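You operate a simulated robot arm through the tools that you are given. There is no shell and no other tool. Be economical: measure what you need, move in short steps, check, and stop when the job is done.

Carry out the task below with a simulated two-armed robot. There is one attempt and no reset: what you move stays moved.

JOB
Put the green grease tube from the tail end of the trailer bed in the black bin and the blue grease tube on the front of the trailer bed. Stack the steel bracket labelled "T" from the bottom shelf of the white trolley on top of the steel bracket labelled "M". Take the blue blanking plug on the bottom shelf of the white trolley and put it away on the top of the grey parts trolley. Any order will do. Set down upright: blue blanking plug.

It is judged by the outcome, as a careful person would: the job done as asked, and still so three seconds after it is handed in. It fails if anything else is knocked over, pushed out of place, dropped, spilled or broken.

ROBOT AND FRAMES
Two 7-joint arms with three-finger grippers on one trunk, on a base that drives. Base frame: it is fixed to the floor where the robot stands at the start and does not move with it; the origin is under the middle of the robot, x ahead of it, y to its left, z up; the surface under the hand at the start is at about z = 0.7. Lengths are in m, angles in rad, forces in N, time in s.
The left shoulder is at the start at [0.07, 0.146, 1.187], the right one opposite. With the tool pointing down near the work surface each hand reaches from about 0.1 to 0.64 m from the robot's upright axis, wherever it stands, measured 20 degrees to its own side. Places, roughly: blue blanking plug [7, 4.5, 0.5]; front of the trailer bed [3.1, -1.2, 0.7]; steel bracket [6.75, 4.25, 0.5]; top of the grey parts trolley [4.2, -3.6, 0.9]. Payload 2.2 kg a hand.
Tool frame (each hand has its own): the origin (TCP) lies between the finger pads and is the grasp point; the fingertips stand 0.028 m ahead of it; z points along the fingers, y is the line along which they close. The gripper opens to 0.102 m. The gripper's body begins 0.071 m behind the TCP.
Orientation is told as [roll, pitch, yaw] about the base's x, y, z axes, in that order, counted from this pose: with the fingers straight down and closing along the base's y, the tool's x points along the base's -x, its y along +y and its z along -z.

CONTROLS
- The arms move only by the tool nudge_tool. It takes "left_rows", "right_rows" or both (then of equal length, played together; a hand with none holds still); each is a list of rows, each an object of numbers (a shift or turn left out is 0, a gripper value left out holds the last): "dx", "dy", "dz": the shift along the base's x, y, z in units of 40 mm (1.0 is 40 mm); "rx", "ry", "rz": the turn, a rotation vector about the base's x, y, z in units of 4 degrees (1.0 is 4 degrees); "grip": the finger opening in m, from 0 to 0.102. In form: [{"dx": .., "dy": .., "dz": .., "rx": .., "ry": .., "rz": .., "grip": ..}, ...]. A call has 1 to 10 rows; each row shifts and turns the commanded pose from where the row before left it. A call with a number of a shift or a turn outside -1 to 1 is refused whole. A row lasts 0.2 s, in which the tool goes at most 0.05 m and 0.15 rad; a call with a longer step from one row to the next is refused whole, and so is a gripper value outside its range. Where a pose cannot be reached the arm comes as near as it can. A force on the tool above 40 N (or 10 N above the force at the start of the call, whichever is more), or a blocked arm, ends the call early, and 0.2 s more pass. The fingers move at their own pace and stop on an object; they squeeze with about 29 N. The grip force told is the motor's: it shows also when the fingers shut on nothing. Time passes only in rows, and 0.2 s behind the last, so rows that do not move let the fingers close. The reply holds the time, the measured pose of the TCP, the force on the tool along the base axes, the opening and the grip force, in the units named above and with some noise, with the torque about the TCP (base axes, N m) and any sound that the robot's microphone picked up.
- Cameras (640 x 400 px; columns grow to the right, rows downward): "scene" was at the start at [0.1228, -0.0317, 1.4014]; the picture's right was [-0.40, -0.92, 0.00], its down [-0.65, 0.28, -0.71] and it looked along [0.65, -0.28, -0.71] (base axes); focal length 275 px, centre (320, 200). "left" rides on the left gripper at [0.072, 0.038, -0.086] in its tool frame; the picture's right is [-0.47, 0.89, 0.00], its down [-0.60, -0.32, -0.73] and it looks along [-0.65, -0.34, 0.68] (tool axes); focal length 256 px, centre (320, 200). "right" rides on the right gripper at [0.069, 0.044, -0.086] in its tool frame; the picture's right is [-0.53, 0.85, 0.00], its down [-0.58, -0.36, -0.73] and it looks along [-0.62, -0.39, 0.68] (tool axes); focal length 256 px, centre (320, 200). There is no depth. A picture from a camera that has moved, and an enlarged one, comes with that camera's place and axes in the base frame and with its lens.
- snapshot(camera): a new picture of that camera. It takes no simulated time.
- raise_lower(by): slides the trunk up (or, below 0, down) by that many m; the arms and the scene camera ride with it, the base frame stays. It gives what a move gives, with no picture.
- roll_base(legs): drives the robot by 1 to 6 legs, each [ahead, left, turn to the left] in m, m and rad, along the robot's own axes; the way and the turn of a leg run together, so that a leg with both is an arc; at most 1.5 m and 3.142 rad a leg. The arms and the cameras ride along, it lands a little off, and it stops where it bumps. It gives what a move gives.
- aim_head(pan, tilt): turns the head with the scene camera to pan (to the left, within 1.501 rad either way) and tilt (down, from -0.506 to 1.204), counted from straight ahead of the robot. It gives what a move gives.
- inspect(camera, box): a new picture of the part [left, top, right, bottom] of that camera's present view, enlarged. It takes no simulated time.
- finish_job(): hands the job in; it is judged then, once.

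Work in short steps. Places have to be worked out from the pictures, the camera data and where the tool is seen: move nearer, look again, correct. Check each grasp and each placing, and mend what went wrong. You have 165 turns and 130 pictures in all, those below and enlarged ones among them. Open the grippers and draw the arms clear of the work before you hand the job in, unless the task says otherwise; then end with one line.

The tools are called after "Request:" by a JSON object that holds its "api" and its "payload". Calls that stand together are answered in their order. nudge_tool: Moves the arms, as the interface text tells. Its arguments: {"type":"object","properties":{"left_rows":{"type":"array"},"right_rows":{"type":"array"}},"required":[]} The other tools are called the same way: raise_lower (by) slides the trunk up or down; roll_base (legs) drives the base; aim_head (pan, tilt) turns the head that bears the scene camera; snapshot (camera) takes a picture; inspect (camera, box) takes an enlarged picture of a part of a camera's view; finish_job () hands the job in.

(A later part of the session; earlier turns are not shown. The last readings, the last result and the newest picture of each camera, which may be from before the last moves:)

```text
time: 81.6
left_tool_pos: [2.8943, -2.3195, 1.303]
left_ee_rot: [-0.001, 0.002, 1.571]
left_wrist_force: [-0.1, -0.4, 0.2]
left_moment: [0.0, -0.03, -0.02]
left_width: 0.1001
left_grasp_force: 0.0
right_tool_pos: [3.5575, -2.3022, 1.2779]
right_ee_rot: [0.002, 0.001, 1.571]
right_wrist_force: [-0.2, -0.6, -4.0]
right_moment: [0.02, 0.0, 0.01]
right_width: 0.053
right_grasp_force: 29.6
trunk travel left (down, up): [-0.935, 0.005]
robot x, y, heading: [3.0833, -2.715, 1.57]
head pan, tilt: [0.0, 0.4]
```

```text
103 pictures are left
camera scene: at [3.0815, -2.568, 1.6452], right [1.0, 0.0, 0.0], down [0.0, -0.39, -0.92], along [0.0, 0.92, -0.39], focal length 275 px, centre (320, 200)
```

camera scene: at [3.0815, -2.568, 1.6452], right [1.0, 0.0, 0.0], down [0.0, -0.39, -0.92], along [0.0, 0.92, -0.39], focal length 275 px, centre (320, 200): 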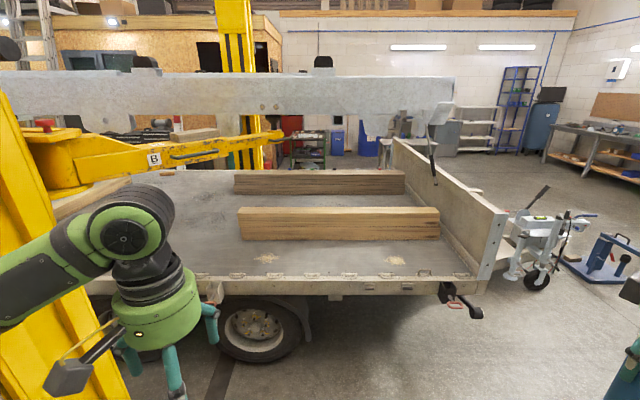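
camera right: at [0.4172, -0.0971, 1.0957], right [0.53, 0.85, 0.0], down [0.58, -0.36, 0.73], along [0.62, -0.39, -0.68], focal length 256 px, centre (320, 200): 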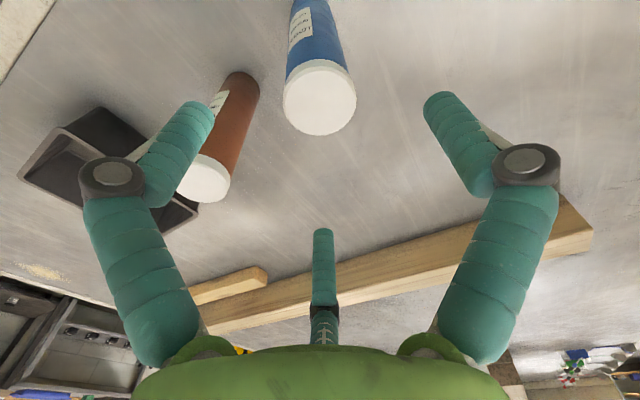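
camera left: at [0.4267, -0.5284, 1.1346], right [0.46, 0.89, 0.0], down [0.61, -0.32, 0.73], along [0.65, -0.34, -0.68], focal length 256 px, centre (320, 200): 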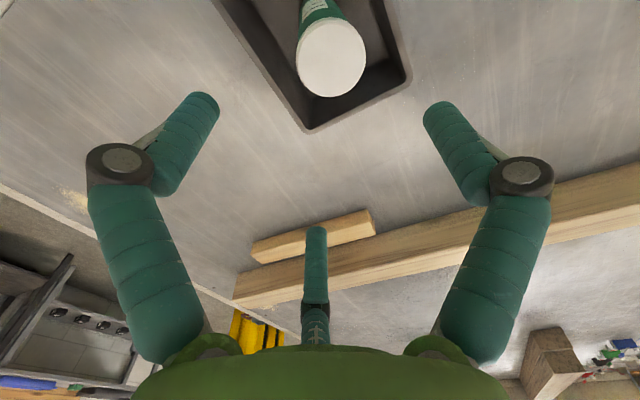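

The free strip runs between the rail (y -1.38) and the timber (y -1.01). I lower the trunk so the arm stays below the lift arm "B", shift slightly to +x and drive up to the bed.

Request:
{"api": "raise_lower", "payload": {"by": -0.2}}

Request:
{"api": "roll_base", "payload": {"legs": [[0, -0.12, 0], [0.94, 0, 0]]}}

Request:
{"api": "aim_head", "payload": {"pan": -0.2, "tilt": 0.8}}

Request:
{"api": "snapshot", "payload": {"camera": "scene"}}

```text
time: 83.8
left_tool_pos: [2.8958, -2.3191, 1.1038]
left_ee_rot: [0.001, 0.001, 1.571]
left_wrist_force: [0.7, 0.3, -0.2]
left_moment: [-0.02, 0.03, 0.03]
left_width: 0.0998
left_grasp_force: 0.1
right_tool_pos: [3.5575, -2.303, 1.0789]
right_ee_rot: [0.002, 0.002, 1.571]
right_wrist_force: [-1.2, 1.0, -5.9]
right_moment: [-0.01, 0.01, 0.01]
right_width: 0.0528
right_grasp_force: 28.8
trunk travel left (down, up): [-0.735, 0.205]
robot x, y, heading: [3.0833, -2.7097, 1.574]
head pan, tilt: [0.0, 0.4]
```

```text
time: 89.6
left_tool_pos: [3.0262, -1.3646, 1.1028]
left_ee_rot: [0.001, -0.001, 1.557]
left_wrist_force: [0.4, -0.7, 0.9]
left_moment: [0.03, 0.01, -0.01]
left_width: 0.0998
left_grasp_force: 0.0
right_tool_pos: [3.6906, -1.3554, 1.0785]
right_ee_rot: [0.004, 0.003, 1.559]
right_wrist_force: [0.0, -0.1, -3.9]
right_moment: [0.0, 0.03, -0.02]
right_width: 0.0528
right_grasp_force: 28.3
trunk travel left (down, up): [-0.735, 0.205]
robot x, y, heading: [3.2049, -1.7637, 1.548]
head pan, tilt: [0.0, 0.4]
```

```text
time: 90.5
left_tool_pos: [3.0263, -1.3658, 1.1026]
left_ee_rot: [0.0, 0.001, 1.558]
left_wrist_force: [-0.2, -0.2, -0.2]
left_moment: [0.01, -0.02, 0.0]
left_width: 0.0998
left_grasp_force: 0.1
right_tool_pos: [3.6902, -1.3554, 1.0775]
right_ee_rot: [0.001, 0.003, 1.559]
right_wrist_force: [-1.1, -0.5, -4.4]
right_moment: [-0.01, 0.01, 0.0]
right_width: 0.053
right_grasp_force: 29.4
trunk travel left (down, up): [-0.735, 0.205]
robot x, y, heading: [3.2095, -1.7611, 1.559]
head pan, tilt: [-0.201, 0.799]
```

```text
102 pictures are left
camera scene: at [3.2257, -1.6294, 1.4102], right [0.98, -0.21, 0.0], down [-0.15, -0.7, -0.7], along [0.15, 0.68, -0.72], focal length 275 px, centre (320, 200)
```

scene: 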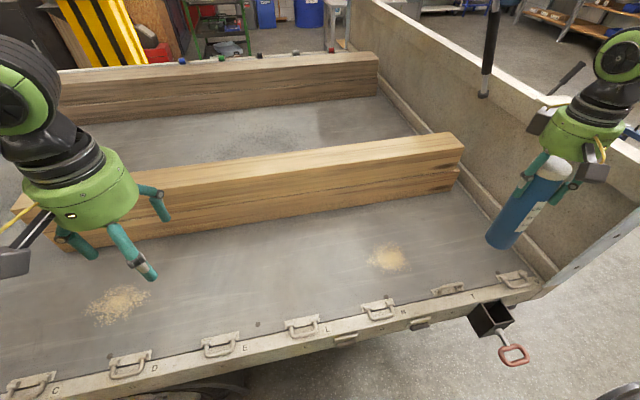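

Clear spot between the two sawdust patches around x = 3.38, y = -1.21. I shift the base a little left and bring the blue tube above that spot.

Request:
{"api": "roll_base", "payload": {"legs": [[0, 0.08, 0]]}}

Request:
{"api": "nudge_tool", "payload": {"right_rows": [{"dx": -0.95, "dy": 0.6}, {"dx": -0.95, "dy": 0.6}, {"dx": -0.95, "dy": 0.6}, {"dx": -0.95, "dy": 0.6}, {"dx": -0.95, "dy": 0.6}, {"dx": -0.95, "dy": 0.6}, {}]}}

Request:
{"api": "snapshot", "payload": {"camera": "scene"}}

```text
time: 91.5
left_tool_pos: [2.9512, -1.3629, 1.1033]
left_ee_rot: [0.004, 0.0, 1.558]
left_wrist_force: [0.1, 0.0, -0.1]
left_moment: [0.0, 0.01, 0.01]
left_width: 0.0998
left_grasp_force: 0.1
right_tool_pos: [3.6151, -1.3571, 1.0762]
right_ee_rot: [0.004, 0.002, 1.554]
right_wrist_force: [0.1, -0.6, -4.3]
right_moment: [-0.04, -0.02, 0.01]
right_width: 0.0529
right_grasp_force: 28.5
trunk travel left (down, up): [-0.735, 0.205]
robot x, y, heading: [3.1282, -1.7571, 1.552]
head pan, tilt: [-0.201, 0.799]
```

```text
time: 93.1
left_tool_pos: [2.9491, -1.364, 1.1036]
left_ee_rot: [0.0, 0.0, 1.557]
left_wrist_force: [0.8, 0.1, 0.5]
left_moment: [0.02, -0.01, -0.03]
left_width: 0.1
left_grasp_force: 0.1
right_tool_pos: [3.3825, -1.213, 1.0799]
right_ee_rot: [0.004, 0.003, 1.555]
right_wrist_force: [-0.4, -0.6, -4.6]
right_moment: [-0.02, 0.03, -0.01]
right_width: 0.0529
right_grasp_force: 28.6
trunk travel left (down, up): [-0.735, 0.205]
robot x, y, heading: [3.1312, -1.7573, 1.557]
head pan, tilt: [-0.201, 0.799]
```

```text
101 pictures are left
camera scene: at [3.1483, -1.629, 1.4102], right [0.98, -0.21, 0.0], down [-0.15, -0.7, -0.7], along [0.15, 0.68, -0.72], focal length 275 px, centre (320, 200)
```

scene: 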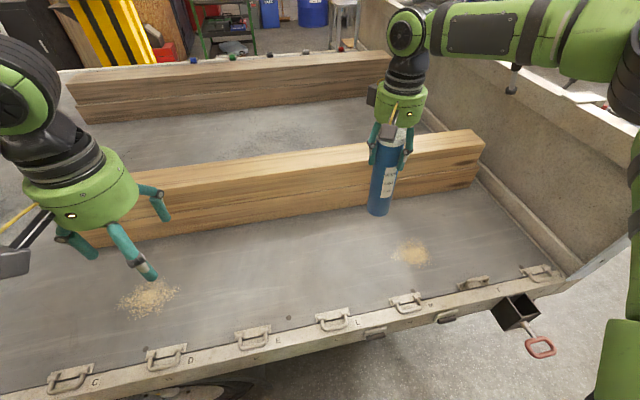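

Spot below is free. I lower toward the bed.

Request:
{"api": "nudge_tool", "payload": {"right_rows": [{"dz": -0.9}, {"dz": -0.9}, {"dz": -0.9}, {"dz": -0.9}, {"dz": -0.9}, {"dz": -0.3}, {"dz": -0.1}, {}]}}

```text
time: 94.9
left_tool_pos: [2.9474, -1.3638, 1.1031]
left_ee_rot: [0.001, -0.001, 1.558]
left_wrist_force: [1.0, 0.8, 0.3]
left_moment: [0.01, -0.01, 0.0]
left_width: 0.0999
left_grasp_force: 0.0
right_tool_pos: [3.3974, -1.2416, 0.9042]
right_ee_rot: [0.002, 0.002, 1.555]
right_wrist_force: [0.4, -0.6, -5.3]
right_moment: [-0.01, -0.03, 0.02]
right_width: 0.053
right_grasp_force: 28.9
right hand out of reach, approached as far as the arm can: row 4, 5, 6, 7
trunk travel left (down, up): [-0.735, 0.205]
robot x, y, heading: [3.129, -1.7577, 1.56]
head pan, tilt: [-0.201, 0.799]
```

Arm reach ran short; I lower the trunk a little instead, then feel for contact.

Request:
{"api": "raise_lower", "payload": {"by": -0.03}}

Request:
{"api": "nudge_tool", "payload": {"right_rows": [{"dy": -0.4}, {"dz": -0.1}, {}]}}

```text
time: 95.7
left_tool_pos: [2.9485, -1.3639, 1.0735]
left_ee_rot: [0.001, 0.001, 1.555]
left_wrist_force: [0.2, 1.0, -0.6]
left_moment: [-0.01, -0.02, 0.02]
left_width: 0.0999
left_grasp_force: 0.1
right_tool_pos: [3.3977, -1.2417, 0.8732]
right_ee_rot: [0.002, 0.001, 1.553]
right_wrist_force: [-0.2, 0.0, -4.3]
right_moment: [0.0, 0.01, 0.0]
right_width: 0.0529
right_grasp_force: 28.3
trunk travel left (down, up): [-0.705, 0.235]
robot x, y, heading: [3.128, -1.761, 1.556]
head pan, tilt: [-0.201, 0.799]
```

```text
time: 96.5
left_tool_pos: [2.9481, -1.3639, 1.0747]
left_ee_rot: [-0.001, -0.001, 1.557]
left_wrist_force: [0.3, 0.0, -0.4]
left_moment: [-0.03, 0.01, 0.0]
left_width: 0.0998
left_grasp_force: 0.0
right_tool_pos: [3.3978, -1.2586, 0.8702]
right_ee_rot: [0.001, 0.0, 1.555]
right_wrist_force: [2.2, -1.1, 2.5]
right_moment: [-0.25, -0.34, 0.03]
right_width: 0.0529
right_grasp_force: 29.0
trunk travel left (down, up): [-0.705, 0.235]
robot x, y, heading: [3.1303, -1.7593, 1.554]
head pan, tilt: [-0.201, 0.799]
```

Contact is felt. I release and rise.

Request:
{"api": "nudge_tool", "payload": {"right_rows": [{"grip": 0.07}, {"grip": 0.102}, {"grip": 0.102}, {"dz": 0.5}, {"dz": 0.8}, {"dz": 0.8}, {"dz": 0.8}, {"dz": 0.8}, {"dz": 0.8}, {"dz": 0.8}]}}

Request:
{"api": "snapshot", "payload": {"camera": "scene"}}

```text
time: 98.7
left_tool_pos: [2.9478, -1.3645, 1.0729]
left_ee_rot: [-0.001, -0.001, 1.557]
left_wrist_force: [-0.6, -0.7, -0.4]
left_moment: [0.05, -0.04, 0.0]
left_width: 0.0999
left_grasp_force: 0.0
right_tool_pos: [3.3975, -1.2597, 1.0834]
right_ee_rot: [-0.002, 0.0, 1.557]
right_wrist_force: [-0.9, -0.4, -0.2]
right_moment: [-0.01, -0.02, 0.01]
right_width: 0.1022
right_grasp_force: 0.0
trunk travel left (down, up): [-0.705, 0.235]
robot x, y, heading: [3.1328, -1.7565, 1.559]
head pan, tilt: [-0.201, 0.799]
```

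```text
100 pictures are left
camera scene: at [3.1457, -1.6299, 1.3803], right [0.98, -0.21, 0.0], down [-0.15, -0.7, -0.7], along [0.15, 0.68, -0.72], focal length 275 px, centre (320, 200)
```

scene: 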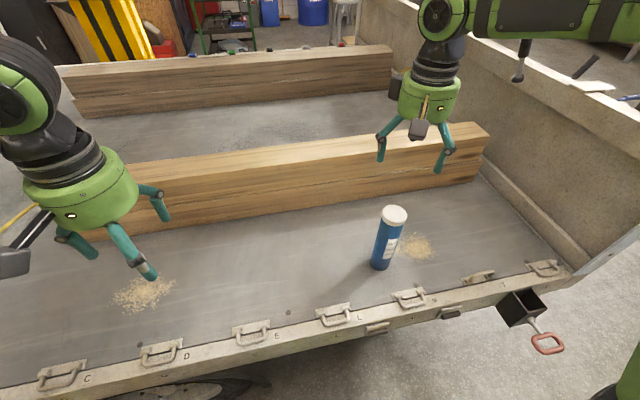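

Blue tube stands on the front of the bed. I back off straight, raise the trunk and survey the way toward the white trolley.

Request:
{"api": "roll_base", "payload": {"legs": [[-0.9, 0, 0], [0, 0, -0.8]]}}

Request:
{"api": "aim_head", "payload": {"pan": 0.0, "tilt": 0.3}}

Request:
{"api": "snapshot", "payload": {"camera": "scene"}}

Request:
{"api": "aim_head", "payload": {"pan": -1.2, "tilt": 0.3}}

Request:
{"api": "snapshot", "payload": {"camera": "scene"}}

```text
time: 105.5
left_tool_pos: [3.2722, -2.2462, 1.0736]
left_ee_rot: [0.0, -0.001, 0.775]
left_wrist_force: [0.0, -0.4, 0.6]
left_moment: [0.0, 0.01, -0.02]
left_width: 0.0999
left_grasp_force: 0.0
right_tool_pos: [3.6668, -2.4896, 1.0838]
right_ee_rot: [0.002, 0.0, 0.779]
right_wrist_force: [0.0, 0.0, -0.3]
right_moment: [-0.02, 0.02, -0.02]
right_width: 0.1019
right_grasp_force: 0.2
trunk travel left (down, up): [-0.705, 0.235]
robot x, y, heading: [3.1296, -2.6586, 0.777]
head pan, tilt: [-0.201, 0.799]
```

```text
time: 106.4
left_tool_pos: [3.2745, -2.2478, 1.0742]
left_ee_rot: [0.0, 0.001, 0.777]
left_wrist_force: [-0.3, 0.2, -0.7]
left_moment: [0.0, 0.01, 0.0]
left_width: 0.1004
left_grasp_force: 0.1
right_tool_pos: [3.6677, -2.4902, 1.0832]
right_ee_rot: [0.002, 0.0, 0.777]
right_wrist_force: [-0.1, 0.9, 0.0]
right_moment: [-0.01, 0.01, 0.0]
right_width: 0.1021
right_grasp_force: 0.0
trunk travel left (down, up): [-0.705, 0.235]
robot x, y, heading: [3.1235, -2.6575, 0.774]
head pan, tilt: [0.0, 0.3]
```

```text
99 pictures are left
camera scene: at [3.2257, -2.5544, 1.4245], right [0.7, -0.71, 0.0], down [-0.21, -0.21, -0.95], along [0.68, 0.67, -0.3], focal length 275 px, centre (320, 200)
```

scene: 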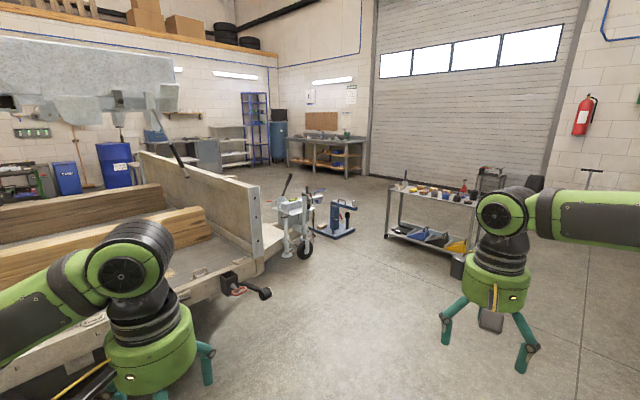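

```text
time: 107.8
left_tool_pos: [3.2735, -2.2467, 1.0743]
left_ee_rot: [-0.001, 0.0, 0.778]
left_wrist_force: [0.1, 1.4, 0.0]
left_moment: [0.0, -0.03, 0.0]
left_width: 0.1003
left_grasp_force: 0.1
right_tool_pos: [3.6668, -2.4909, 1.0816]
right_ee_rot: [0.003, 0.0, 0.776]
right_wrist_force: [-0.2, 0.1, -0.1]
right_moment: [0.01, -0.03, 0.02]
right_width: 0.1021
right_grasp_force: 0.0
trunk travel left (down, up): [-0.705, 0.235]
robot x, y, heading: [3.1199, -2.6605, 0.778]
head pan, tilt: [-1.201, 0.3]
```

```text
98 pictures are left
camera scene: at [3.2443, -2.6582, 1.4246], right [-0.41, -0.91, 0.0], down [-0.27, 0.12, -0.96], along [0.87, -0.39, -0.3], focal length 275 px, centre (320, 200)
```

scene: 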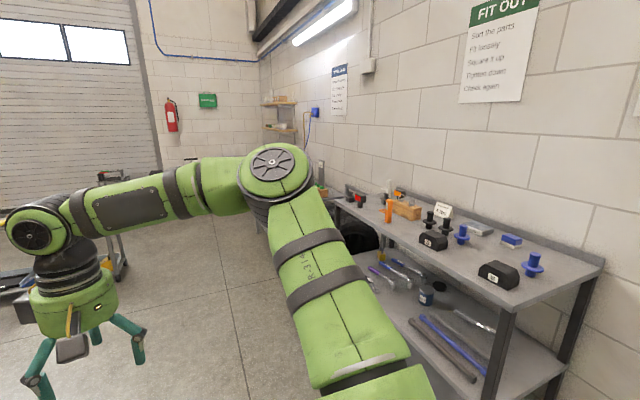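

The white trolley is at the far back; the aisle past the bench trolley on the right looks open. I straighten to heading 0 and drive along +x, then look again.

Request:
{"api": "roll_base", "payload": {"legs": [[0, 0, -0.777], [1.45, 0, 0]]}}

Request:
{"api": "aim_head", "payload": {"pan": 0.2, "tilt": 0.35}}

Request:
{"api": "snapshot", "payload": {"camera": "scene"}}

Request:
{"api": "aim_head", "payload": {"pan": -1.35, "tilt": 0.6}}

Request:
{"api": "snapshot", "payload": {"camera": "scene"}}

```text
time: 117.0
left_tool_pos: [4.9668, -2.4863, 1.0742]
left_ee_rot: [-0.001, 0.0, -0.019]
left_wrist_force: [0.7, -0.7, 0.4]
left_moment: [0.02, 0.0, -0.03]
left_width: 0.0999
left_grasp_force: 0.0
right_tool_pos: [5.0691, -2.9376, 1.0837]
right_ee_rot: [0.001, 0.001, -0.02]
right_wrist_force: [0.8, 0.4, 0.0]
right_moment: [-0.06, -0.03, 0.01]
right_width: 0.1019
right_grasp_force: 0.0
trunk travel left (down, up): [-0.705, 0.235]
robot x, y, heading: [4.5708, -2.6668, -0.019]
head pan, tilt: [-1.201, 0.3]
```

```text
time: 118.6
left_tool_pos: [4.9667, -2.4863, 1.0738]
left_ee_rot: [0.002, 0.001, -0.018]
left_wrist_force: [-0.8, 0.4, -0.3]
left_moment: [-0.01, 0.03, 0.0]
left_width: 0.0998
left_grasp_force: 0.1
right_tool_pos: [5.0685, -2.9388, 1.0823]
right_ee_rot: [0.002, -0.001, -0.02]
right_wrist_force: [0.0, 0.6, 0.8]
right_moment: [-0.06, 0.0, -0.01]
right_width: 0.102
right_grasp_force: 0.1
trunk travel left (down, up): [-0.705, 0.235]
robot x, y, heading: [4.57, -2.6664, -0.02]
head pan, tilt: [0.201, 0.351]
```

```text
97 pictures are left
camera scene: at [4.7114, -2.6497, 1.4199], right [0.18, -0.98, 0.0], down [-0.34, -0.06, -0.94], along [0.92, 0.17, -0.34], focal length 275 px, centre (320, 200)
```

scene: 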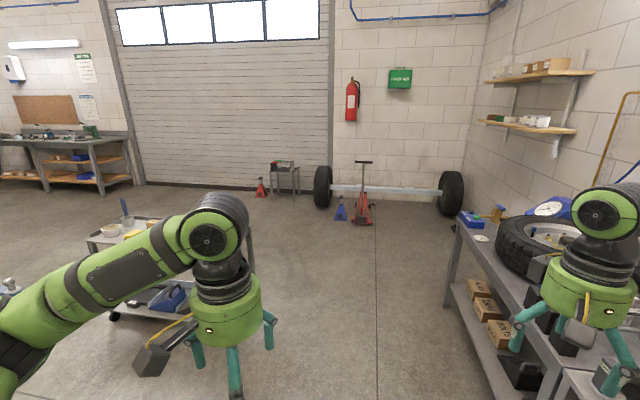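

```text
time: 120.2
left_tool_pos: [4.9686, -2.4858, 1.0742]
left_ee_rot: [0.0, 0.0, -0.02]
left_wrist_force: [-0.2, 0.1, 0.0]
left_moment: [0.01, -0.02, 0.02]
left_width: 0.1001
left_grasp_force: 0.1
right_tool_pos: [5.0699, -2.9385, 1.0827]
right_ee_rot: [0.003, 0.0, -0.021]
right_wrist_force: [0.2, 0.4, 0.2]
right_moment: [0.02, 0.03, 0.02]
right_width: 0.102
right_grasp_force: 0.0
trunk travel left (down, up): [-0.705, 0.235]
robot x, y, heading: [4.571, -2.6641, -0.024]
head pan, tilt: [-1.349, 0.6]
```

```text
96 pictures are left
camera scene: at [4.6377, -2.7529, 1.3971], right [-0.98, -0.2, 0.0], down [-0.11, 0.55, -0.83], along [0.17, -0.81, -0.56], focal length 275 px, centre (320, 200)
```

scene: 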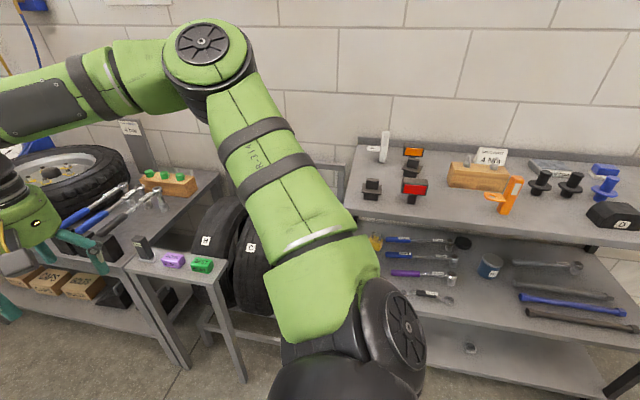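

The aisle between the trolley (y -2.0) and the bench (y -3.2) is passable. I raise the trunk a bit for clearance and drive on to x of about 7.05.

Request:
{"api": "raise_lower", "payload": {"by": 0.12}}

Request:
{"api": "roll_base", "payload": {"legs": [[0, 0.06, 0.02], [1.25, 0, 0], [1.23, 0, 0]]}}

Request:
{"api": "aim_head", "payload": {"pan": 1.4, "tilt": 0.35}}

Request:
{"api": "snapshot", "payload": {"camera": "scene"}}

```text
time: 121.7
left_tool_pos: [4.9673, -2.4877, 1.1932]
left_ee_rot: [0.001, -0.001, -0.02]
left_wrist_force: [0.5, -0.1, 0.6]
left_moment: [0.0, -0.02, 0.0]
left_width: 0.0999
left_grasp_force: 0.1
right_tool_pos: [5.069, -2.9391, 1.2027]
right_ee_rot: [0.002, 0.0, -0.021]
right_wrist_force: [-0.3, -0.1, 0.4]
right_moment: [-0.05, -0.01, -0.02]
right_width: 0.1022
right_grasp_force: 0.0
trunk travel left (down, up): [-0.825, 0.115]
robot x, y, heading: [4.5698, -2.6668, -0.018]
head pan, tilt: [-1.349, 0.6]
```

```text
time: 134.6
left_tool_pos: [7.4822, -2.441, 1.1945]
left_ee_rot: [0.001, 0.001, -0.012]
left_wrist_force: [-0.2, -0.4, -0.4]
left_moment: [0.01, -0.01, -0.01]
left_width: 0.1002
left_grasp_force: 0.0
right_tool_pos: [7.5869, -2.8917, 1.2026]
right_ee_rot: [0.002, 0.0, -0.014]
right_wrist_force: [-0.6, 0.6, 0.2]
right_moment: [0.03, -0.02, 0.02]
right_width: 0.1021
right_grasp_force: 0.1
trunk travel left (down, up): [-0.825, 0.115]
robot x, y, heading: [7.0866, -2.6252, -0.011]
head pan, tilt: [-1.349, 0.6]
```

```text
time: 137.0
left_tool_pos: [7.4835, -2.4409, 1.1935]
left_ee_rot: [0.001, 0.001, -0.011]
left_wrist_force: [0.1, 1.0, -0.4]
left_moment: [-0.02, 0.02, 0.0]
left_width: 0.1
left_grasp_force: 0.1
right_tool_pos: [7.5882, -2.8924, 1.2028]
right_ee_rot: [0.002, -0.001, -0.013]
right_wrist_force: [0.2, 0.1, 0.0]
right_moment: [-0.02, -0.01, 0.01]
right_width: 0.102
right_grasp_force: 0.1
trunk travel left (down, up): [-0.825, 0.115]
robot x, y, heading: [7.0878, -2.6231, -0.01]
head pan, tilt: [1.4, 0.351]
```

```text
95 pictures are left
camera scene: at [7.1536, -2.5315, 1.5398], right [0.98, -0.18, 0.0], down [-0.06, -0.34, -0.94], along [0.17, 0.92, -0.34], focal length 275 px, centre (320, 200)
```

scene: 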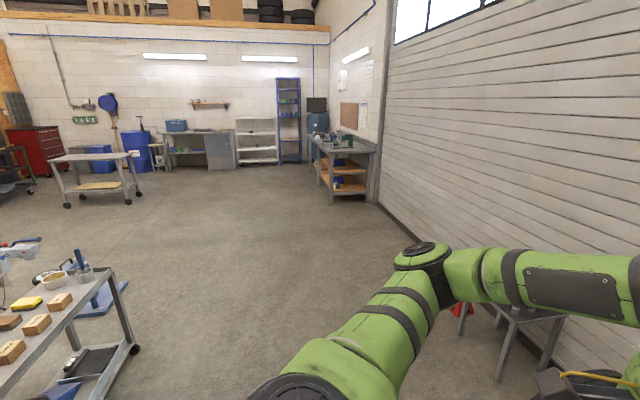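

The floor toward the white rack-trolley (about (6.8, 4.3)) is clear. I turn to face +y and drive up to about 1.3 m short of it.

Request:
{"api": "roll_base", "payload": {"legs": [[0, 0, 1.581], [1.4, 0, 0], [1.4, 0, 0], [1.4, 0, 0], [1.2, 0, 0]]}}

Request:
{"api": "aim_head", "payload": {"pan": 0.15, "tilt": 0.5}}

Request:
{"api": "snapshot", "payload": {"camera": "scene"}}

```text
time: 166.5
left_tool_pos: [6.7102, 3.1168, 1.1937]
left_ee_rot: [-0.002, -0.001, 1.6]
left_wrist_force: [1.0, -0.4, -0.3]
left_moment: [0.0, 0.0, 0.01]
left_width: 0.1
left_grasp_force: 0.1
right_tool_pos: [7.1569, 3.2403, 1.2037]
right_ee_rot: [0.001, 0.001, 1.6]
right_wrist_force: [0.1, -0.6, -0.2]
right_moment: [0.04, -0.04, 0.0]
right_width: 0.1019
right_grasp_force: 0.1
trunk travel left (down, up): [-0.825, 0.115]
robot x, y, heading: [6.908, 2.7297, 1.597]
head pan, tilt: [1.4, 0.351]
```

```text
time: 167.9
left_tool_pos: [6.7097, 3.1164, 1.1932]
left_ee_rot: [0.0, 0.001, 1.6]
left_wrist_force: [-0.6, 0.4, -0.5]
left_moment: [-0.01, 0.0, -0.03]
left_width: 0.0999
left_grasp_force: 0.2
right_tool_pos: [7.1555, 3.2408, 1.203]
right_ee_rot: [0.0, 0.001, 1.6]
right_wrist_force: [-0.4, 0.8, -0.6]
right_moment: [-0.01, 0.0, -0.02]
right_width: 0.1018
right_grasp_force: 0.1
trunk travel left (down, up): [-0.825, 0.115]
robot x, y, heading: [6.9131, 2.7291, 1.594]
head pan, tilt: [0.15, 0.499]
```

```text
94 pictures are left
camera scene: at [6.8901, 2.8706, 1.5262], right [0.98, 0.18, 0.0], down [0.09, -0.47, -0.88], along [-0.16, 0.86, -0.48], focal length 275 px, centre (320, 200)
```

scene: 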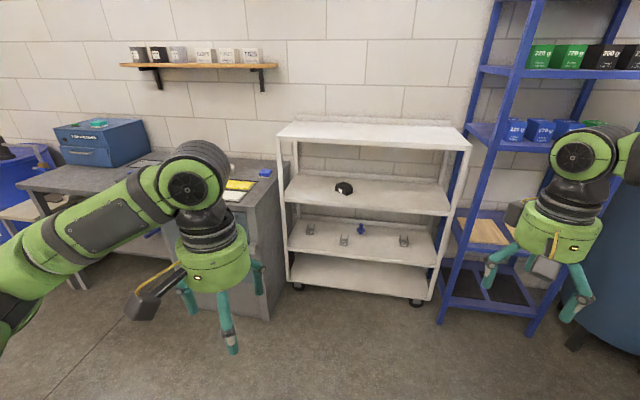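

I enlarge the trolley to see the items on its bottom shelf.

Request:
{"api": "inspect", "payload": {"camera": "scene", "box": [270, 110, 480, 310]}}

```text
2.00 times, centred on (375, 210) of scene
camera zoom: at [6.8901, 2.8706, 1.5262], right [0.98, 0.18, 0.0], down [0.09, -0.47, -0.88], along [-0.16, 0.86, -0.48], focal length 550 px, centre (210, 180)
```

zoom: 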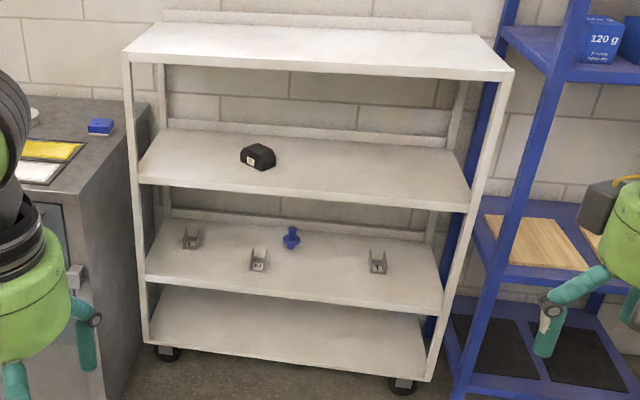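

Items' shelf is at z about 0.40 with the next shelf about 0.33 above it, so I'll need a roughly horizontal reach. I move closer and lower the trunk for a better look.

Request:
{"api": "raise_lower", "payload": {"by": -0.4}}

Request:
{"api": "roll_base", "payload": {"legs": [[0.5, 0, -0.02]]}}

Request:
{"api": "aim_head", "payload": {"pan": 0.0, "tilt": 0.6}}

Request:
{"api": "snapshot", "payload": {"camera": "scene"}}

```text
time: 171.8
left_tool_pos: [6.7106, 3.1171, 0.7931]
left_ee_rot: [-0.001, 0.001, 1.6]
left_wrist_force: [1.1, -0.1, 1.2]
left_moment: [-0.01, 0.03, -0.04]
left_width: 0.1001
left_grasp_force: 0.0
right_tool_pos: [7.1565, 3.2399, 0.8032]
right_ee_rot: [0.0, -0.001, 1.6]
right_wrist_force: [0.4, 0.5, -0.3]
right_moment: [0.01, 0.01, -0.02]
right_width: 0.1022
right_grasp_force: 0.1
trunk travel left (down, up): [-0.425, 0.515]
robot x, y, heading: [6.9111, 2.729, 1.598]
head pan, tilt: [0.15, 0.499]
```

```text
time: 174.8
left_tool_pos: [6.7062, 3.6264, 0.7931]
left_ee_rot: [-0.001, 0.0, 1.582]
left_wrist_force: [0.2, -0.7, -0.7]
left_moment: [-0.04, 0.02, 0.0]
left_width: 0.0999
left_grasp_force: 0.1
right_tool_pos: [7.1547, 3.7411, 0.8026]
right_ee_rot: [0.002, 0.001, 1.581]
right_wrist_force: [-0.1, 0.2, -0.2]
right_moment: [-0.02, 0.0, 0.02]
right_width: 0.102
right_grasp_force: 0.0
trunk travel left (down, up): [-0.425, 0.515]
robot x, y, heading: [6.8981, 3.2352, 1.586]
head pan, tilt: [0.15, 0.499]
```

```text
time: 175.4
left_tool_pos: [6.7072, 3.6259, 0.7921]
left_ee_rot: [0.001, 0.0, 1.582]
left_wrist_force: [-0.2, 0.1, 0.1]
left_moment: [-0.01, 0.0, -0.02]
left_width: 0.1
left_grasp_force: 0.1
right_tool_pos: [7.1554, 3.7415, 0.8028]
right_ee_rot: [0.001, 0.001, 1.581]
right_wrist_force: [-0.7, 0.5, 0.1]
right_moment: [-0.02, 0.0, 0.0]
right_width: 0.1021
right_grasp_force: 0.0
trunk travel left (down, up): [-0.425, 0.515]
robot x, y, heading: [6.9013, 3.2381, 1.585]
head pan, tilt: [0.0, 0.6]
```

```text
92 pictures are left
camera scene: at [6.8958, 3.3749, 1.1171], right [1.0, 0.01, 0.0], down [0.01, -0.56, -0.83], along [-0.01, 0.83, -0.56], focal length 275 px, centre (320, 200)
```

scene: 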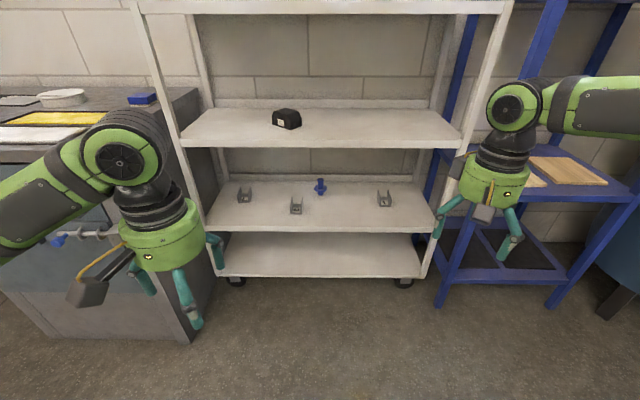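

Request:
{"api": "inspect", "payload": {"camera": "scene", "box": [220, 165, 420, 235]}}

```text
3.20 times, centred on (320, 200) of scene
camera zoom: at [6.8958, 3.3749, 1.1171], right [1.0, 0.01, 0.0], down [0.01, -0.56, -0.83], along [-0.01, 0.83, -0.56], focal length 880 px, centre (320, 200)
```

zoom: 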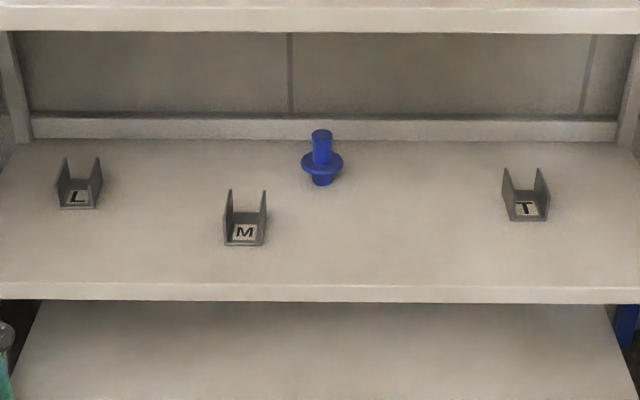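

The labels read L, M, T from left to right; the plug stands at (6.885, 4.49), M at (6.78, 4.35), T at (7.18, 4.41), shelf z about 0.40. I'll first take the plug with the left hand, so I start pitching the left tool forward, to about 30° below horizontal.

Request:
{"api": "nudge_tool", "payload": {"left_rows": [{"rx": 1, "dz": -0.3}, {"rx": 1, "dz": -0.3}, {"rx": 1, "dz": -0.3}, {"rx": 1, "dz": -0.3}, {"rx": 1, "dz": -0.3}, {"rx": 1, "dz": -0.3}, {"rx": 1, "dz": -0.3}, {"rx": 1, "dz": -0.3}]}}

Request:
{"api": "nudge_tool", "payload": {"left_rows": [{"rx": 1, "dz": -0.3}, {"rx": 1, "dz": -0.3}, {"rx": 1, "dz": -0.3}, {"rx": 1, "dz": -0.3}, {"rx": 1, "dz": -0.3}, {"rx": 1, "dz": -0.3}, {"rx": 1, "dz": -0.3}, {}]}}

Request:
{"api": "snapshot", "payload": {"camera": "scene"}}

Request:
{"api": "snapshot", "payload": {"camera": "left"}}

```text
time: 177.2
left_tool_pos: [6.7098, 3.6505, 0.6965]
left_ee_rot: [-0.006, -0.559, 1.582]
left_wrist_force: [-0.5, -0.4, 0.8]
left_moment: [-0.01, 0.02, -0.04]
left_width: 0.0998
left_grasp_force: 0.1
left hand out of reach, approached as far as the arm can: row 7, 8
right_tool_pos: [7.1549, 3.7416, 0.803]
right_ee_rot: [0.002, -0.001, 1.58]
right_wrist_force: [0.1, -0.3, 0.1]
right_moment: [0.0, 0.03, -0.01]
right_width: 0.1024
right_grasp_force: 0.1
trunk travel left (down, up): [-0.425, 0.515]
robot x, y, heading: [6.8993, 3.2373, 1.579]
head pan, tilt: [0.0, 0.6]
```

```text
time: 179.1
left_tool_pos: [6.7114, 3.6722, 0.6085]
left_ee_rot: [-0.019, -1.048, 1.594]
left_wrist_force: [-0.3, -0.3, 0.1]
left_moment: [-0.02, -0.01, -0.01]
left_width: 0.0999
left_grasp_force: 0.0
left hand out of reach, approached as far as the arm can: row 1, 2, 3
right_tool_pos: [7.156, 3.7429, 0.8027]
right_ee_rot: [0.001, 0.001, 1.582]
right_wrist_force: [-0.2, 0.1, -0.3]
right_moment: [0.0, -0.02, -0.02]
right_width: 0.1021
right_grasp_force: 0.1
trunk travel left (down, up): [-0.425, 0.515]
robot x, y, heading: [6.8998, 3.2344, 1.581]
head pan, tilt: [0.0, 0.6]
```

```text
90 pictures are left
camera scene: at [6.8959, 3.375, 1.1171], right [1.0, 0.01, 0.0], down [0.01, -0.56, -0.83], along [-0.01, 0.82, -0.56], focal length 275 px, centre (320, 200)
```

scene: 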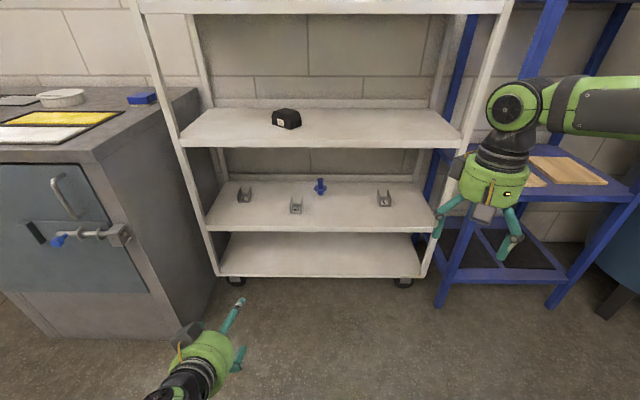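

```text
89 pictures are left
camera left: at [6.6739, 3.5622, 0.589], right [-0.89, 0.23, 0.39], down [0.31, -0.33, 0.89], along [0.33, 0.92, 0.22], focal length 256 px, centre (320, 200)
```

left: 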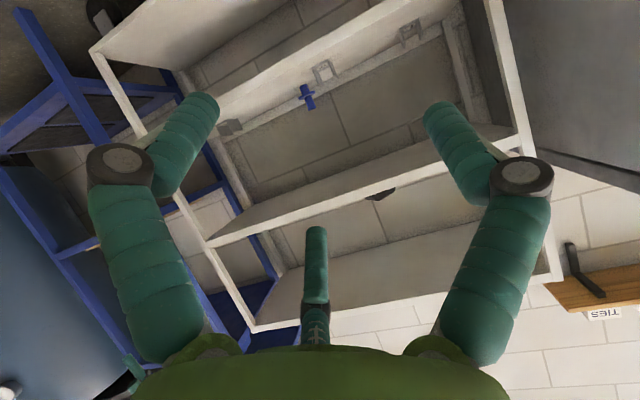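

The left tool now points forward 30° below horizontal. I pull the right hand back out of the way, lower the left hand, and shift the base right to line up with the plug.

Request:
{"api": "nudge_tool", "payload": {"left_rows": [{"dz": -0.6}, {"dz": -0.6}, {"dz": -0.6}, {"dz": -0.6}, {"dz": -0.6}, {"dz": -0.4}, {}], "right_rows": [{"dy": -1}, {"dy": -1}, {"dy": -1}, {"dy": -1}, {"dy": -1}, {"dy": -1}, {"dy": -1}]}}

Request:
{"api": "roll_base", "payload": {"legs": [[0, -0.18, 0]]}}

```text
time: 180.7
left_tool_pos: [6.71, 3.6724, 0.4737]
left_ee_rot: [-0.02, -1.047, 1.591]
left_wrist_force: [0.4, 0.2, 0.3]
left_moment: [-0.02, 0.03, 0.02]
left_width: 0.0998
left_grasp_force: 0.0
right_tool_pos: [7.1599, 3.4855, 0.8187]
right_ee_rot: [0.001, 0.003, 1.581]
right_wrist_force: [0.8, -0.2, -0.2]
right_moment: [0.03, -0.01, -0.01]
right_width: 0.1022
right_grasp_force: 0.0
right hand out of reach, approached as far as the arm can: row 7
trunk travel left (down, up): [-0.425, 0.515]
robot x, y, heading: [6.9003, 3.2346, 1.581]
head pan, tilt: [0.0, 0.6]
```

```text
time: 182.2
left_tool_pos: [6.8883, 3.6737, 0.4722]
left_ee_rot: [-0.017, -1.047, 1.595]
left_wrist_force: [-0.1, 0.1, 0.1]
left_moment: [0.01, 0.05, 0.03]
left_width: 0.0999
left_grasp_force: 0.1
right_tool_pos: [7.3381, 3.4896, 0.8192]
right_ee_rot: [0.002, 0.006, 1.583]
right_wrist_force: [-0.4, 0.2, -0.8]
right_moment: [-0.02, 0.0, -0.02]
right_width: 0.1018
right_grasp_force: 0.1
trunk travel left (down, up): [-0.425, 0.515]
robot x, y, heading: [7.0748, 3.2399, 1.586]
head pan, tilt: [0.0, 0.6]
```

Now I drive ahead 0.5 m, with the left tip staying short of the shelf edge, and look.

Request:
{"api": "roll_base", "payload": {"legs": [[0.5, 0, 0]]}}

Request:
{"api": "aim_head", "payload": {"pan": 0.2, "tilt": 0.75}}

Request:
{"api": "snapshot", "payload": {"camera": "scene"}}

Request:
{"api": "snapshot", "payload": {"camera": "left"}}

```text
time: 185.2
left_tool_pos: [6.8796, 4.183, 0.4742]
left_ee_rot: [-0.02, -1.047, 1.597]
left_wrist_force: [0.0, -0.2, -0.4]
left_moment: [0.0, 0.01, 0.0]
left_width: 0.1002
left_grasp_force: 0.1
right_tool_pos: [7.3297, 4.0, 0.8183]
right_ee_rot: [0.001, 0.005, 1.584]
right_wrist_force: [-0.1, 0.4, -0.5]
right_moment: [-0.02, 0.02, -0.01]
right_width: 0.102
right_grasp_force: 0.2
trunk travel left (down, up): [-0.425, 0.515]
robot x, y, heading: [7.0744, 3.7458, 1.585]
head pan, tilt: [0.0, 0.6]
```

```text
time: 185.9
left_tool_pos: [6.88, 4.1828, 0.4737]
left_ee_rot: [-0.019, -1.049, 1.597]
left_wrist_force: [-0.2, -1.6, -0.3]
left_moment: [-0.02, -0.02, 0.01]
left_width: 0.1001
left_grasp_force: 0.0
right_tool_pos: [7.3295, 4.0008, 0.819]
right_ee_rot: [0.002, 0.003, 1.586]
right_wrist_force: [0.1, 0.0, -0.7]
right_moment: [0.0, -0.03, 0.01]
right_width: 0.1019
right_grasp_force: 0.0
trunk travel left (down, up): [-0.425, 0.515]
robot x, y, heading: [7.0725, 3.7448, 1.582]
head pan, tilt: [0.201, 0.75]
```

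```text
88 pictures are left
camera scene: at [7.0502, 3.8796, 1.1042], right [0.98, 0.21, 0.0], down [0.15, -0.67, -0.73], along [-0.16, 0.71, -0.68], focal length 275 px, centre (320, 200)
```

scene: 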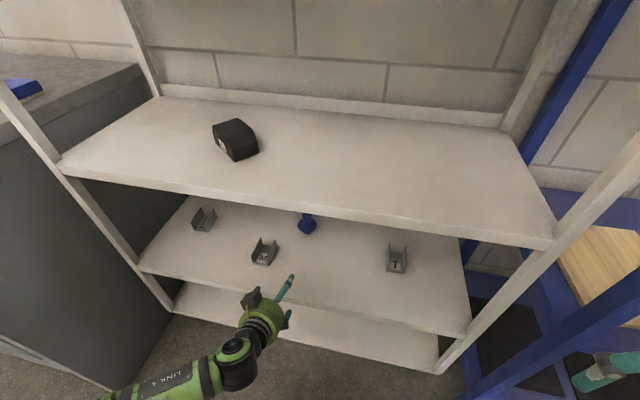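

```text
87 pictures are left
camera left: at [6.8424, 4.0732, 0.4541], right [-0.89, 0.22, 0.39], down [0.31, -0.33, 0.89], along [0.33, 0.92, 0.22], focal length 256 px, centre (320, 200)
```

left: 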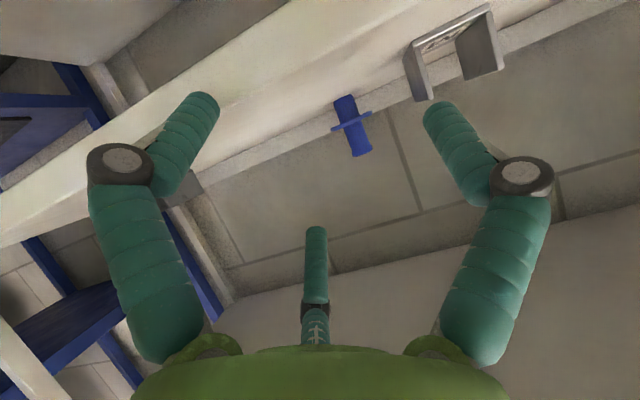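

From the left camera the plug's flange is at z 0.453, its top at 0.50, at (6.889, 4.466). I raise the TCP to 0.49 and reach in part-way.

Request:
{"api": "nudge_tool", "payload": {"left_rows": [{"dz": 0.4, "dx": 0.1}, {"dy": 0.9, "dx": 0.1}, {"dy": 0.9}, {"dy": 0.9}, {"dy": 0.9}, {}]}}

Request:
{"api": "snapshot", "payload": {"camera": "left"}}

Request:
{"api": "snapshot", "payload": {"camera": "scene"}}

```text
time: 187.3
left_tool_pos: [6.8886, 4.3288, 0.4893]
left_ee_rot: [-0.019, -1.046, 1.597]
left_wrist_force: [1.2, -0.2, -0.2]
left_moment: [0.02, 0.03, 0.03]
left_width: 0.0998
left_grasp_force: 0.1
right_tool_pos: [7.3286, 3.9992, 0.8201]
right_ee_rot: [0.002, 0.004, 1.586]
right_wrist_force: [-1.0, -0.5, -0.1]
right_moment: [0.01, -0.01, 0.02]
right_width: 0.1019
right_grasp_force: 0.0
trunk travel left (down, up): [-0.425, 0.515]
robot x, y, heading: [7.0712, 3.7461, 1.583]
head pan, tilt: [0.201, 0.75]
```

```text
86 pictures are left
camera left: at [6.8509, 4.2187, 0.4705], right [-0.89, 0.22, 0.39], down [0.31, -0.33, 0.89], along [0.33, 0.92, 0.22], focal length 256 px, centre (320, 200)
```

left: 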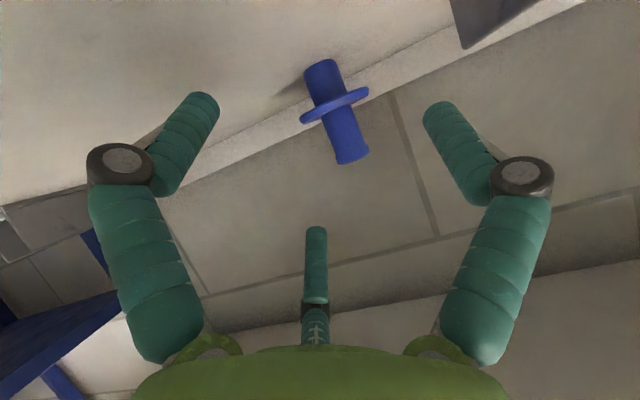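

```text
85 pictures are left
camera scene: at [7.05, 3.8793, 1.1042], right [0.98, 0.21, 0.0], down [0.15, -0.67, -0.73], along [-0.16, 0.71, -0.68], focal length 275 px, centre (320, 200)
```

scene: 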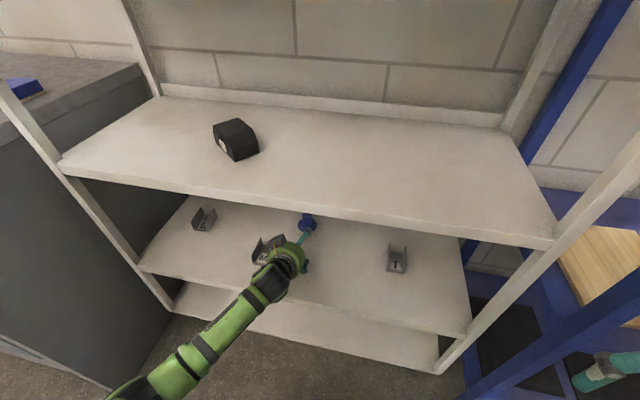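

Triangulated plug: (6.887, 4.449), top at z 0.50. I advance the last 0.12 m and close gently.

Request:
{"api": "nudge_tool", "payload": {"left_rows": [{"dy": 0.8}, {"dy": 0.8}, {"dy": 0.8}, {"dy": 0.6}, {}]}}

Request:
{"api": "snapshot", "payload": {"camera": "left"}}

```text
time: 188.5
left_tool_pos: [6.8884, 4.4478, 0.4894]
left_ee_rot: [-0.02, -1.048, 1.598]
left_wrist_force: [0.5, 0.2, 0.3]
left_moment: [0.02, -0.03, 0.01]
left_width: 0.1
left_grasp_force: 0.1
right_tool_pos: [7.3302, 3.9997, 0.8189]
right_ee_rot: [0.0, 0.004, 1.585]
right_wrist_force: [-0.1, -0.4, -0.4]
right_moment: [0.0, 0.01, -0.02]
right_width: 0.1019
right_grasp_force: 0.0
trunk travel left (down, up): [-0.425, 0.515]
robot x, y, heading: [7.0719, 3.7474, 1.585]
head pan, tilt: [0.201, 0.75]
```

```text
84 pictures are left
camera left: at [6.8513, 4.3368, 0.4702], right [-0.89, 0.22, 0.39], down [0.31, -0.33, 0.89], along [0.33, 0.92, 0.22], focal length 256 px, centre (320, 200)
```

left: 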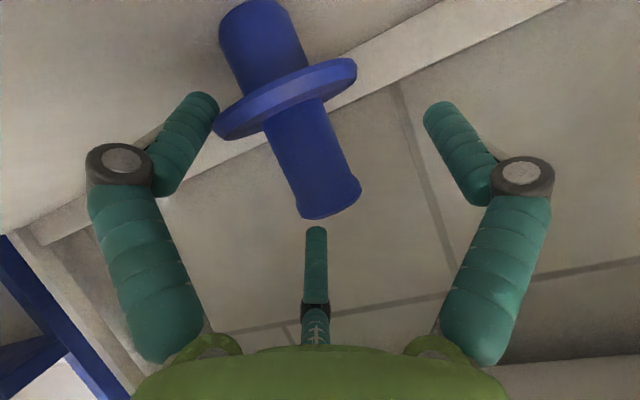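

TCP sits on the shaft about 11 mm below its top. I lower 5 mm and close.

Request:
{"api": "nudge_tool", "payload": {"left_rows": [{"dz": -0.12}, {"grip": 0.06}, {"grip": 0.02}, {"grip": 0.015}, {"grip": 0.015}]}}

Request:
{"api": "snapshot", "payload": {"camera": "left"}}

```text
time: 189.7
left_tool_pos: [6.8889, 4.4477, 0.4854]
left_ee_rot: [-0.018, -1.047, 1.597]
left_wrist_force: [-1.4, 0.2, -1.1]
left_moment: [0.02, -0.04, 0.0]
left_width: 0.0404
left_grasp_force: 28.9
right_tool_pos: [7.3298, 3.9988, 0.8195]
right_ee_rot: [0.002, 0.004, 1.585]
right_wrist_force: [0.2, 0.9, -0.4]
right_moment: [-0.02, -0.01, -0.03]
right_width: 0.1019
right_grasp_force: 0.0
trunk travel left (down, up): [-0.425, 0.515]
robot x, y, heading: [7.0721, 3.7459, 1.589]
head pan, tilt: [0.201, 0.75]
```

```text
83 pictures are left
camera left: at [6.8514, 4.3367, 0.4658], right [-0.89, 0.22, 0.39], down [0.31, -0.33, 0.89], along [0.33, 0.92, 0.22], focal length 256 px, centre (320, 200)
```

left: 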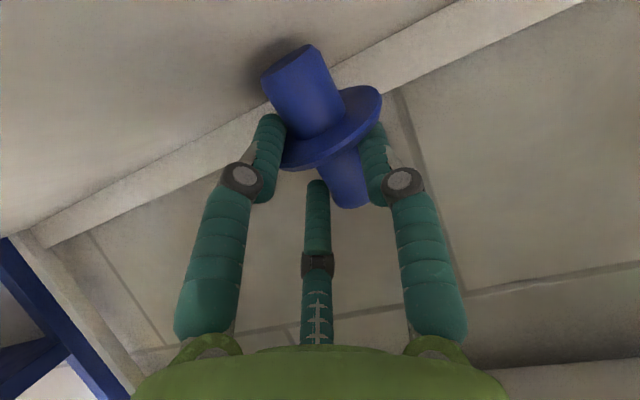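

The plug seems to have slid forward during closing; I enlarge to judge how it is held.

Request:
{"api": "inspect", "payload": {"camera": "left", "box": [210, 20, 450, 230]}}

Request:
{"api": "inspect", "payload": {"camera": "scene", "box": [230, 190, 390, 300]}}

```text
1.90 times, centred on (330, 125) of left
camera zoom: at [6.8514, 4.3367, 0.4658], right [-0.89, 0.22, 0.39], down [0.31, -0.33, 0.89], along [0.33, 0.92, 0.22], focal length 488 px, centre (301, 343)
```

zoom: 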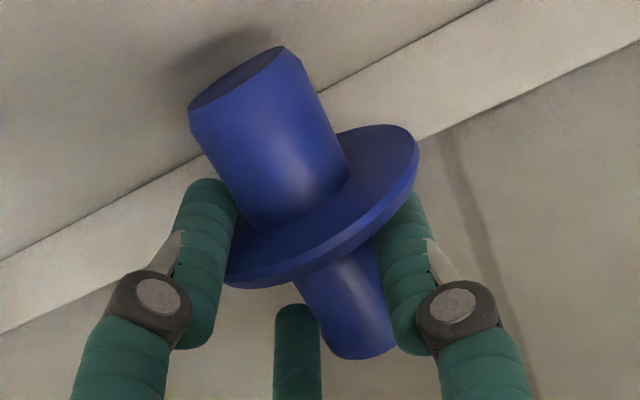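

```text
3.64 times, centred on (310, 245) of scene
camera zoom: at [7.0501, 3.8798, 1.1042], right [0.98, 0.21, 0.0], down [0.15, -0.67, -0.73], along [-0.16, 0.71, -0.68], focal length 1000 px, centre (356, 36)
```

zoom: 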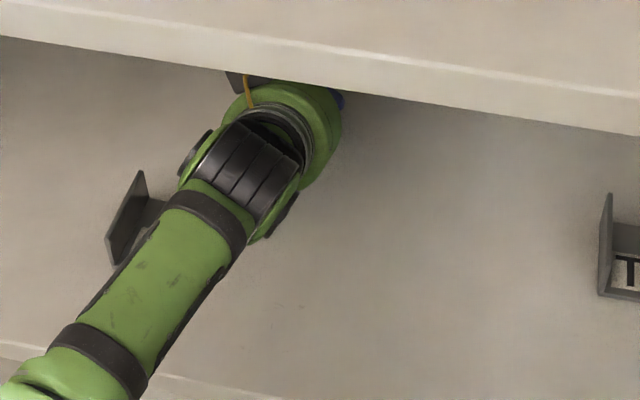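

The fingers appear to have caught the flange, tilting the plug top-forward by about 25–30°. I lift it slightly, draw back toward the shelf front and look at how it is held.

Request:
{"api": "nudge_tool", "payload": {"left_rows": [{"dz": 0.2}, {"dz": 0.2}, {"dz": 0.2}, {}]}}

Request:
{"api": "inspect", "payload": {"camera": "left", "box": [210, 20, 450, 230]}}

```text
time: 190.7
left_tool_pos: [6.8888, 4.448, 0.5095]
left_ee_rot: [-0.02, -1.048, 1.596]
left_wrist_force: [-0.6, -0.5, -1.1]
left_moment: [0.0, 0.0, -0.01]
left_width: 0.0403
left_grasp_force: 28.8
right_tool_pos: [7.3297, 4.0002, 0.8192]
right_ee_rot: [0.002, 0.005, 1.586]
right_wrist_force: [-0.2, 0.2, -0.1]
right_moment: [-0.02, -0.01, -0.01]
right_width: 0.1019
right_grasp_force: 0.0
trunk travel left (down, up): [-0.425, 0.515]
robot x, y, heading: [7.0709, 3.7498, 1.585]
head pan, tilt: [0.201, 0.75]
```

```text
1.90 times, centred on (330, 125) of left
camera zoom: at [6.8506, 4.3373, 0.4894], right [-0.89, 0.22, 0.39], down [0.31, -0.33, 0.89], along [0.33, 0.92, 0.22], focal length 488 px, centre (301, 343)
```

zoom: 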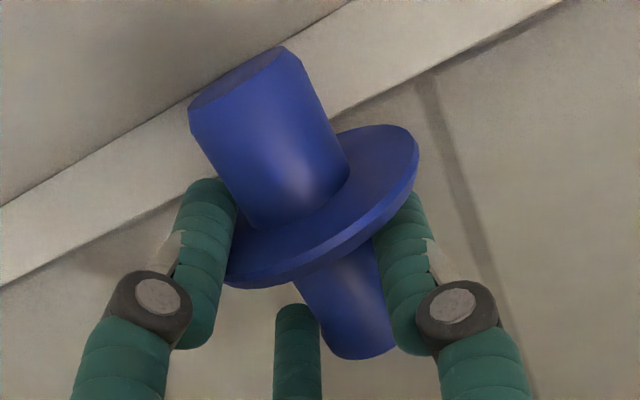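

The grip is rigid and the plug leans only forward by about 20°, which I can correct with the wrist later. I withdraw the left hand from the shelf slowly.

Request:
{"api": "nudge_tool", "payload": {"left_rows": [{"dy": -0.6}, {"dy": -0.8}, {"dy": -0.8}, {"dy": -0.8}, {"dy": -0.8}, {"dy": -0.8}, {"dy": -0.8}, {"dy": -0.8}, {"dy": -0.8}, {}]}}

Request:
{"api": "inspect", "payload": {"camera": "scene", "box": [160, 180, 440, 355]}}

```text
time: 192.9
left_tool_pos: [6.8886, 4.1679, 0.5099]
left_ee_rot: [-0.019, -1.048, 1.598]
left_wrist_force: [-0.3, -0.8, -1.2]
left_moment: [0.0, 0.0, -0.01]
left_width: 0.0403
left_grasp_force: 29.4
right_tool_pos: [7.3298, 4.0002, 0.8188]
right_ee_rot: [0.001, 0.003, 1.584]
right_wrist_force: [-0.1, -0.9, 0.3]
right_moment: [-0.01, 0.01, -0.02]
right_width: 0.1019
right_grasp_force: 0.1
trunk travel left (down, up): [-0.425, 0.515]
robot x, y, heading: [7.0708, 3.7481, 1.593]
head pan, tilt: [0.201, 0.75]
```

```text
2.29 times, centred on (300, 268) of scene
camera zoom: at [7.05, 3.88, 1.1042], right [0.98, 0.21, 0.0], down [0.15, -0.67, -0.73], along [-0.16, 0.71, -0.68], focal length 629 px, centre (366, 46)
```

zoom: 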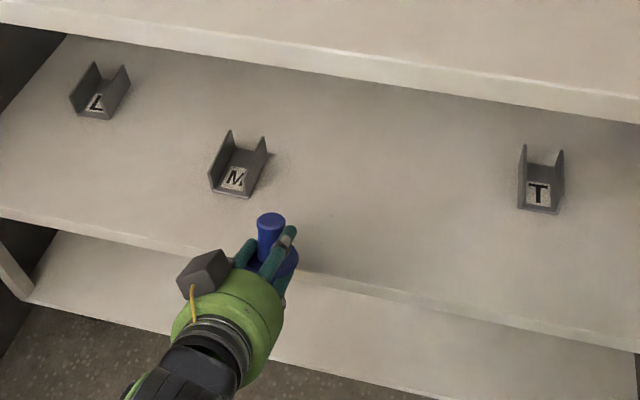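

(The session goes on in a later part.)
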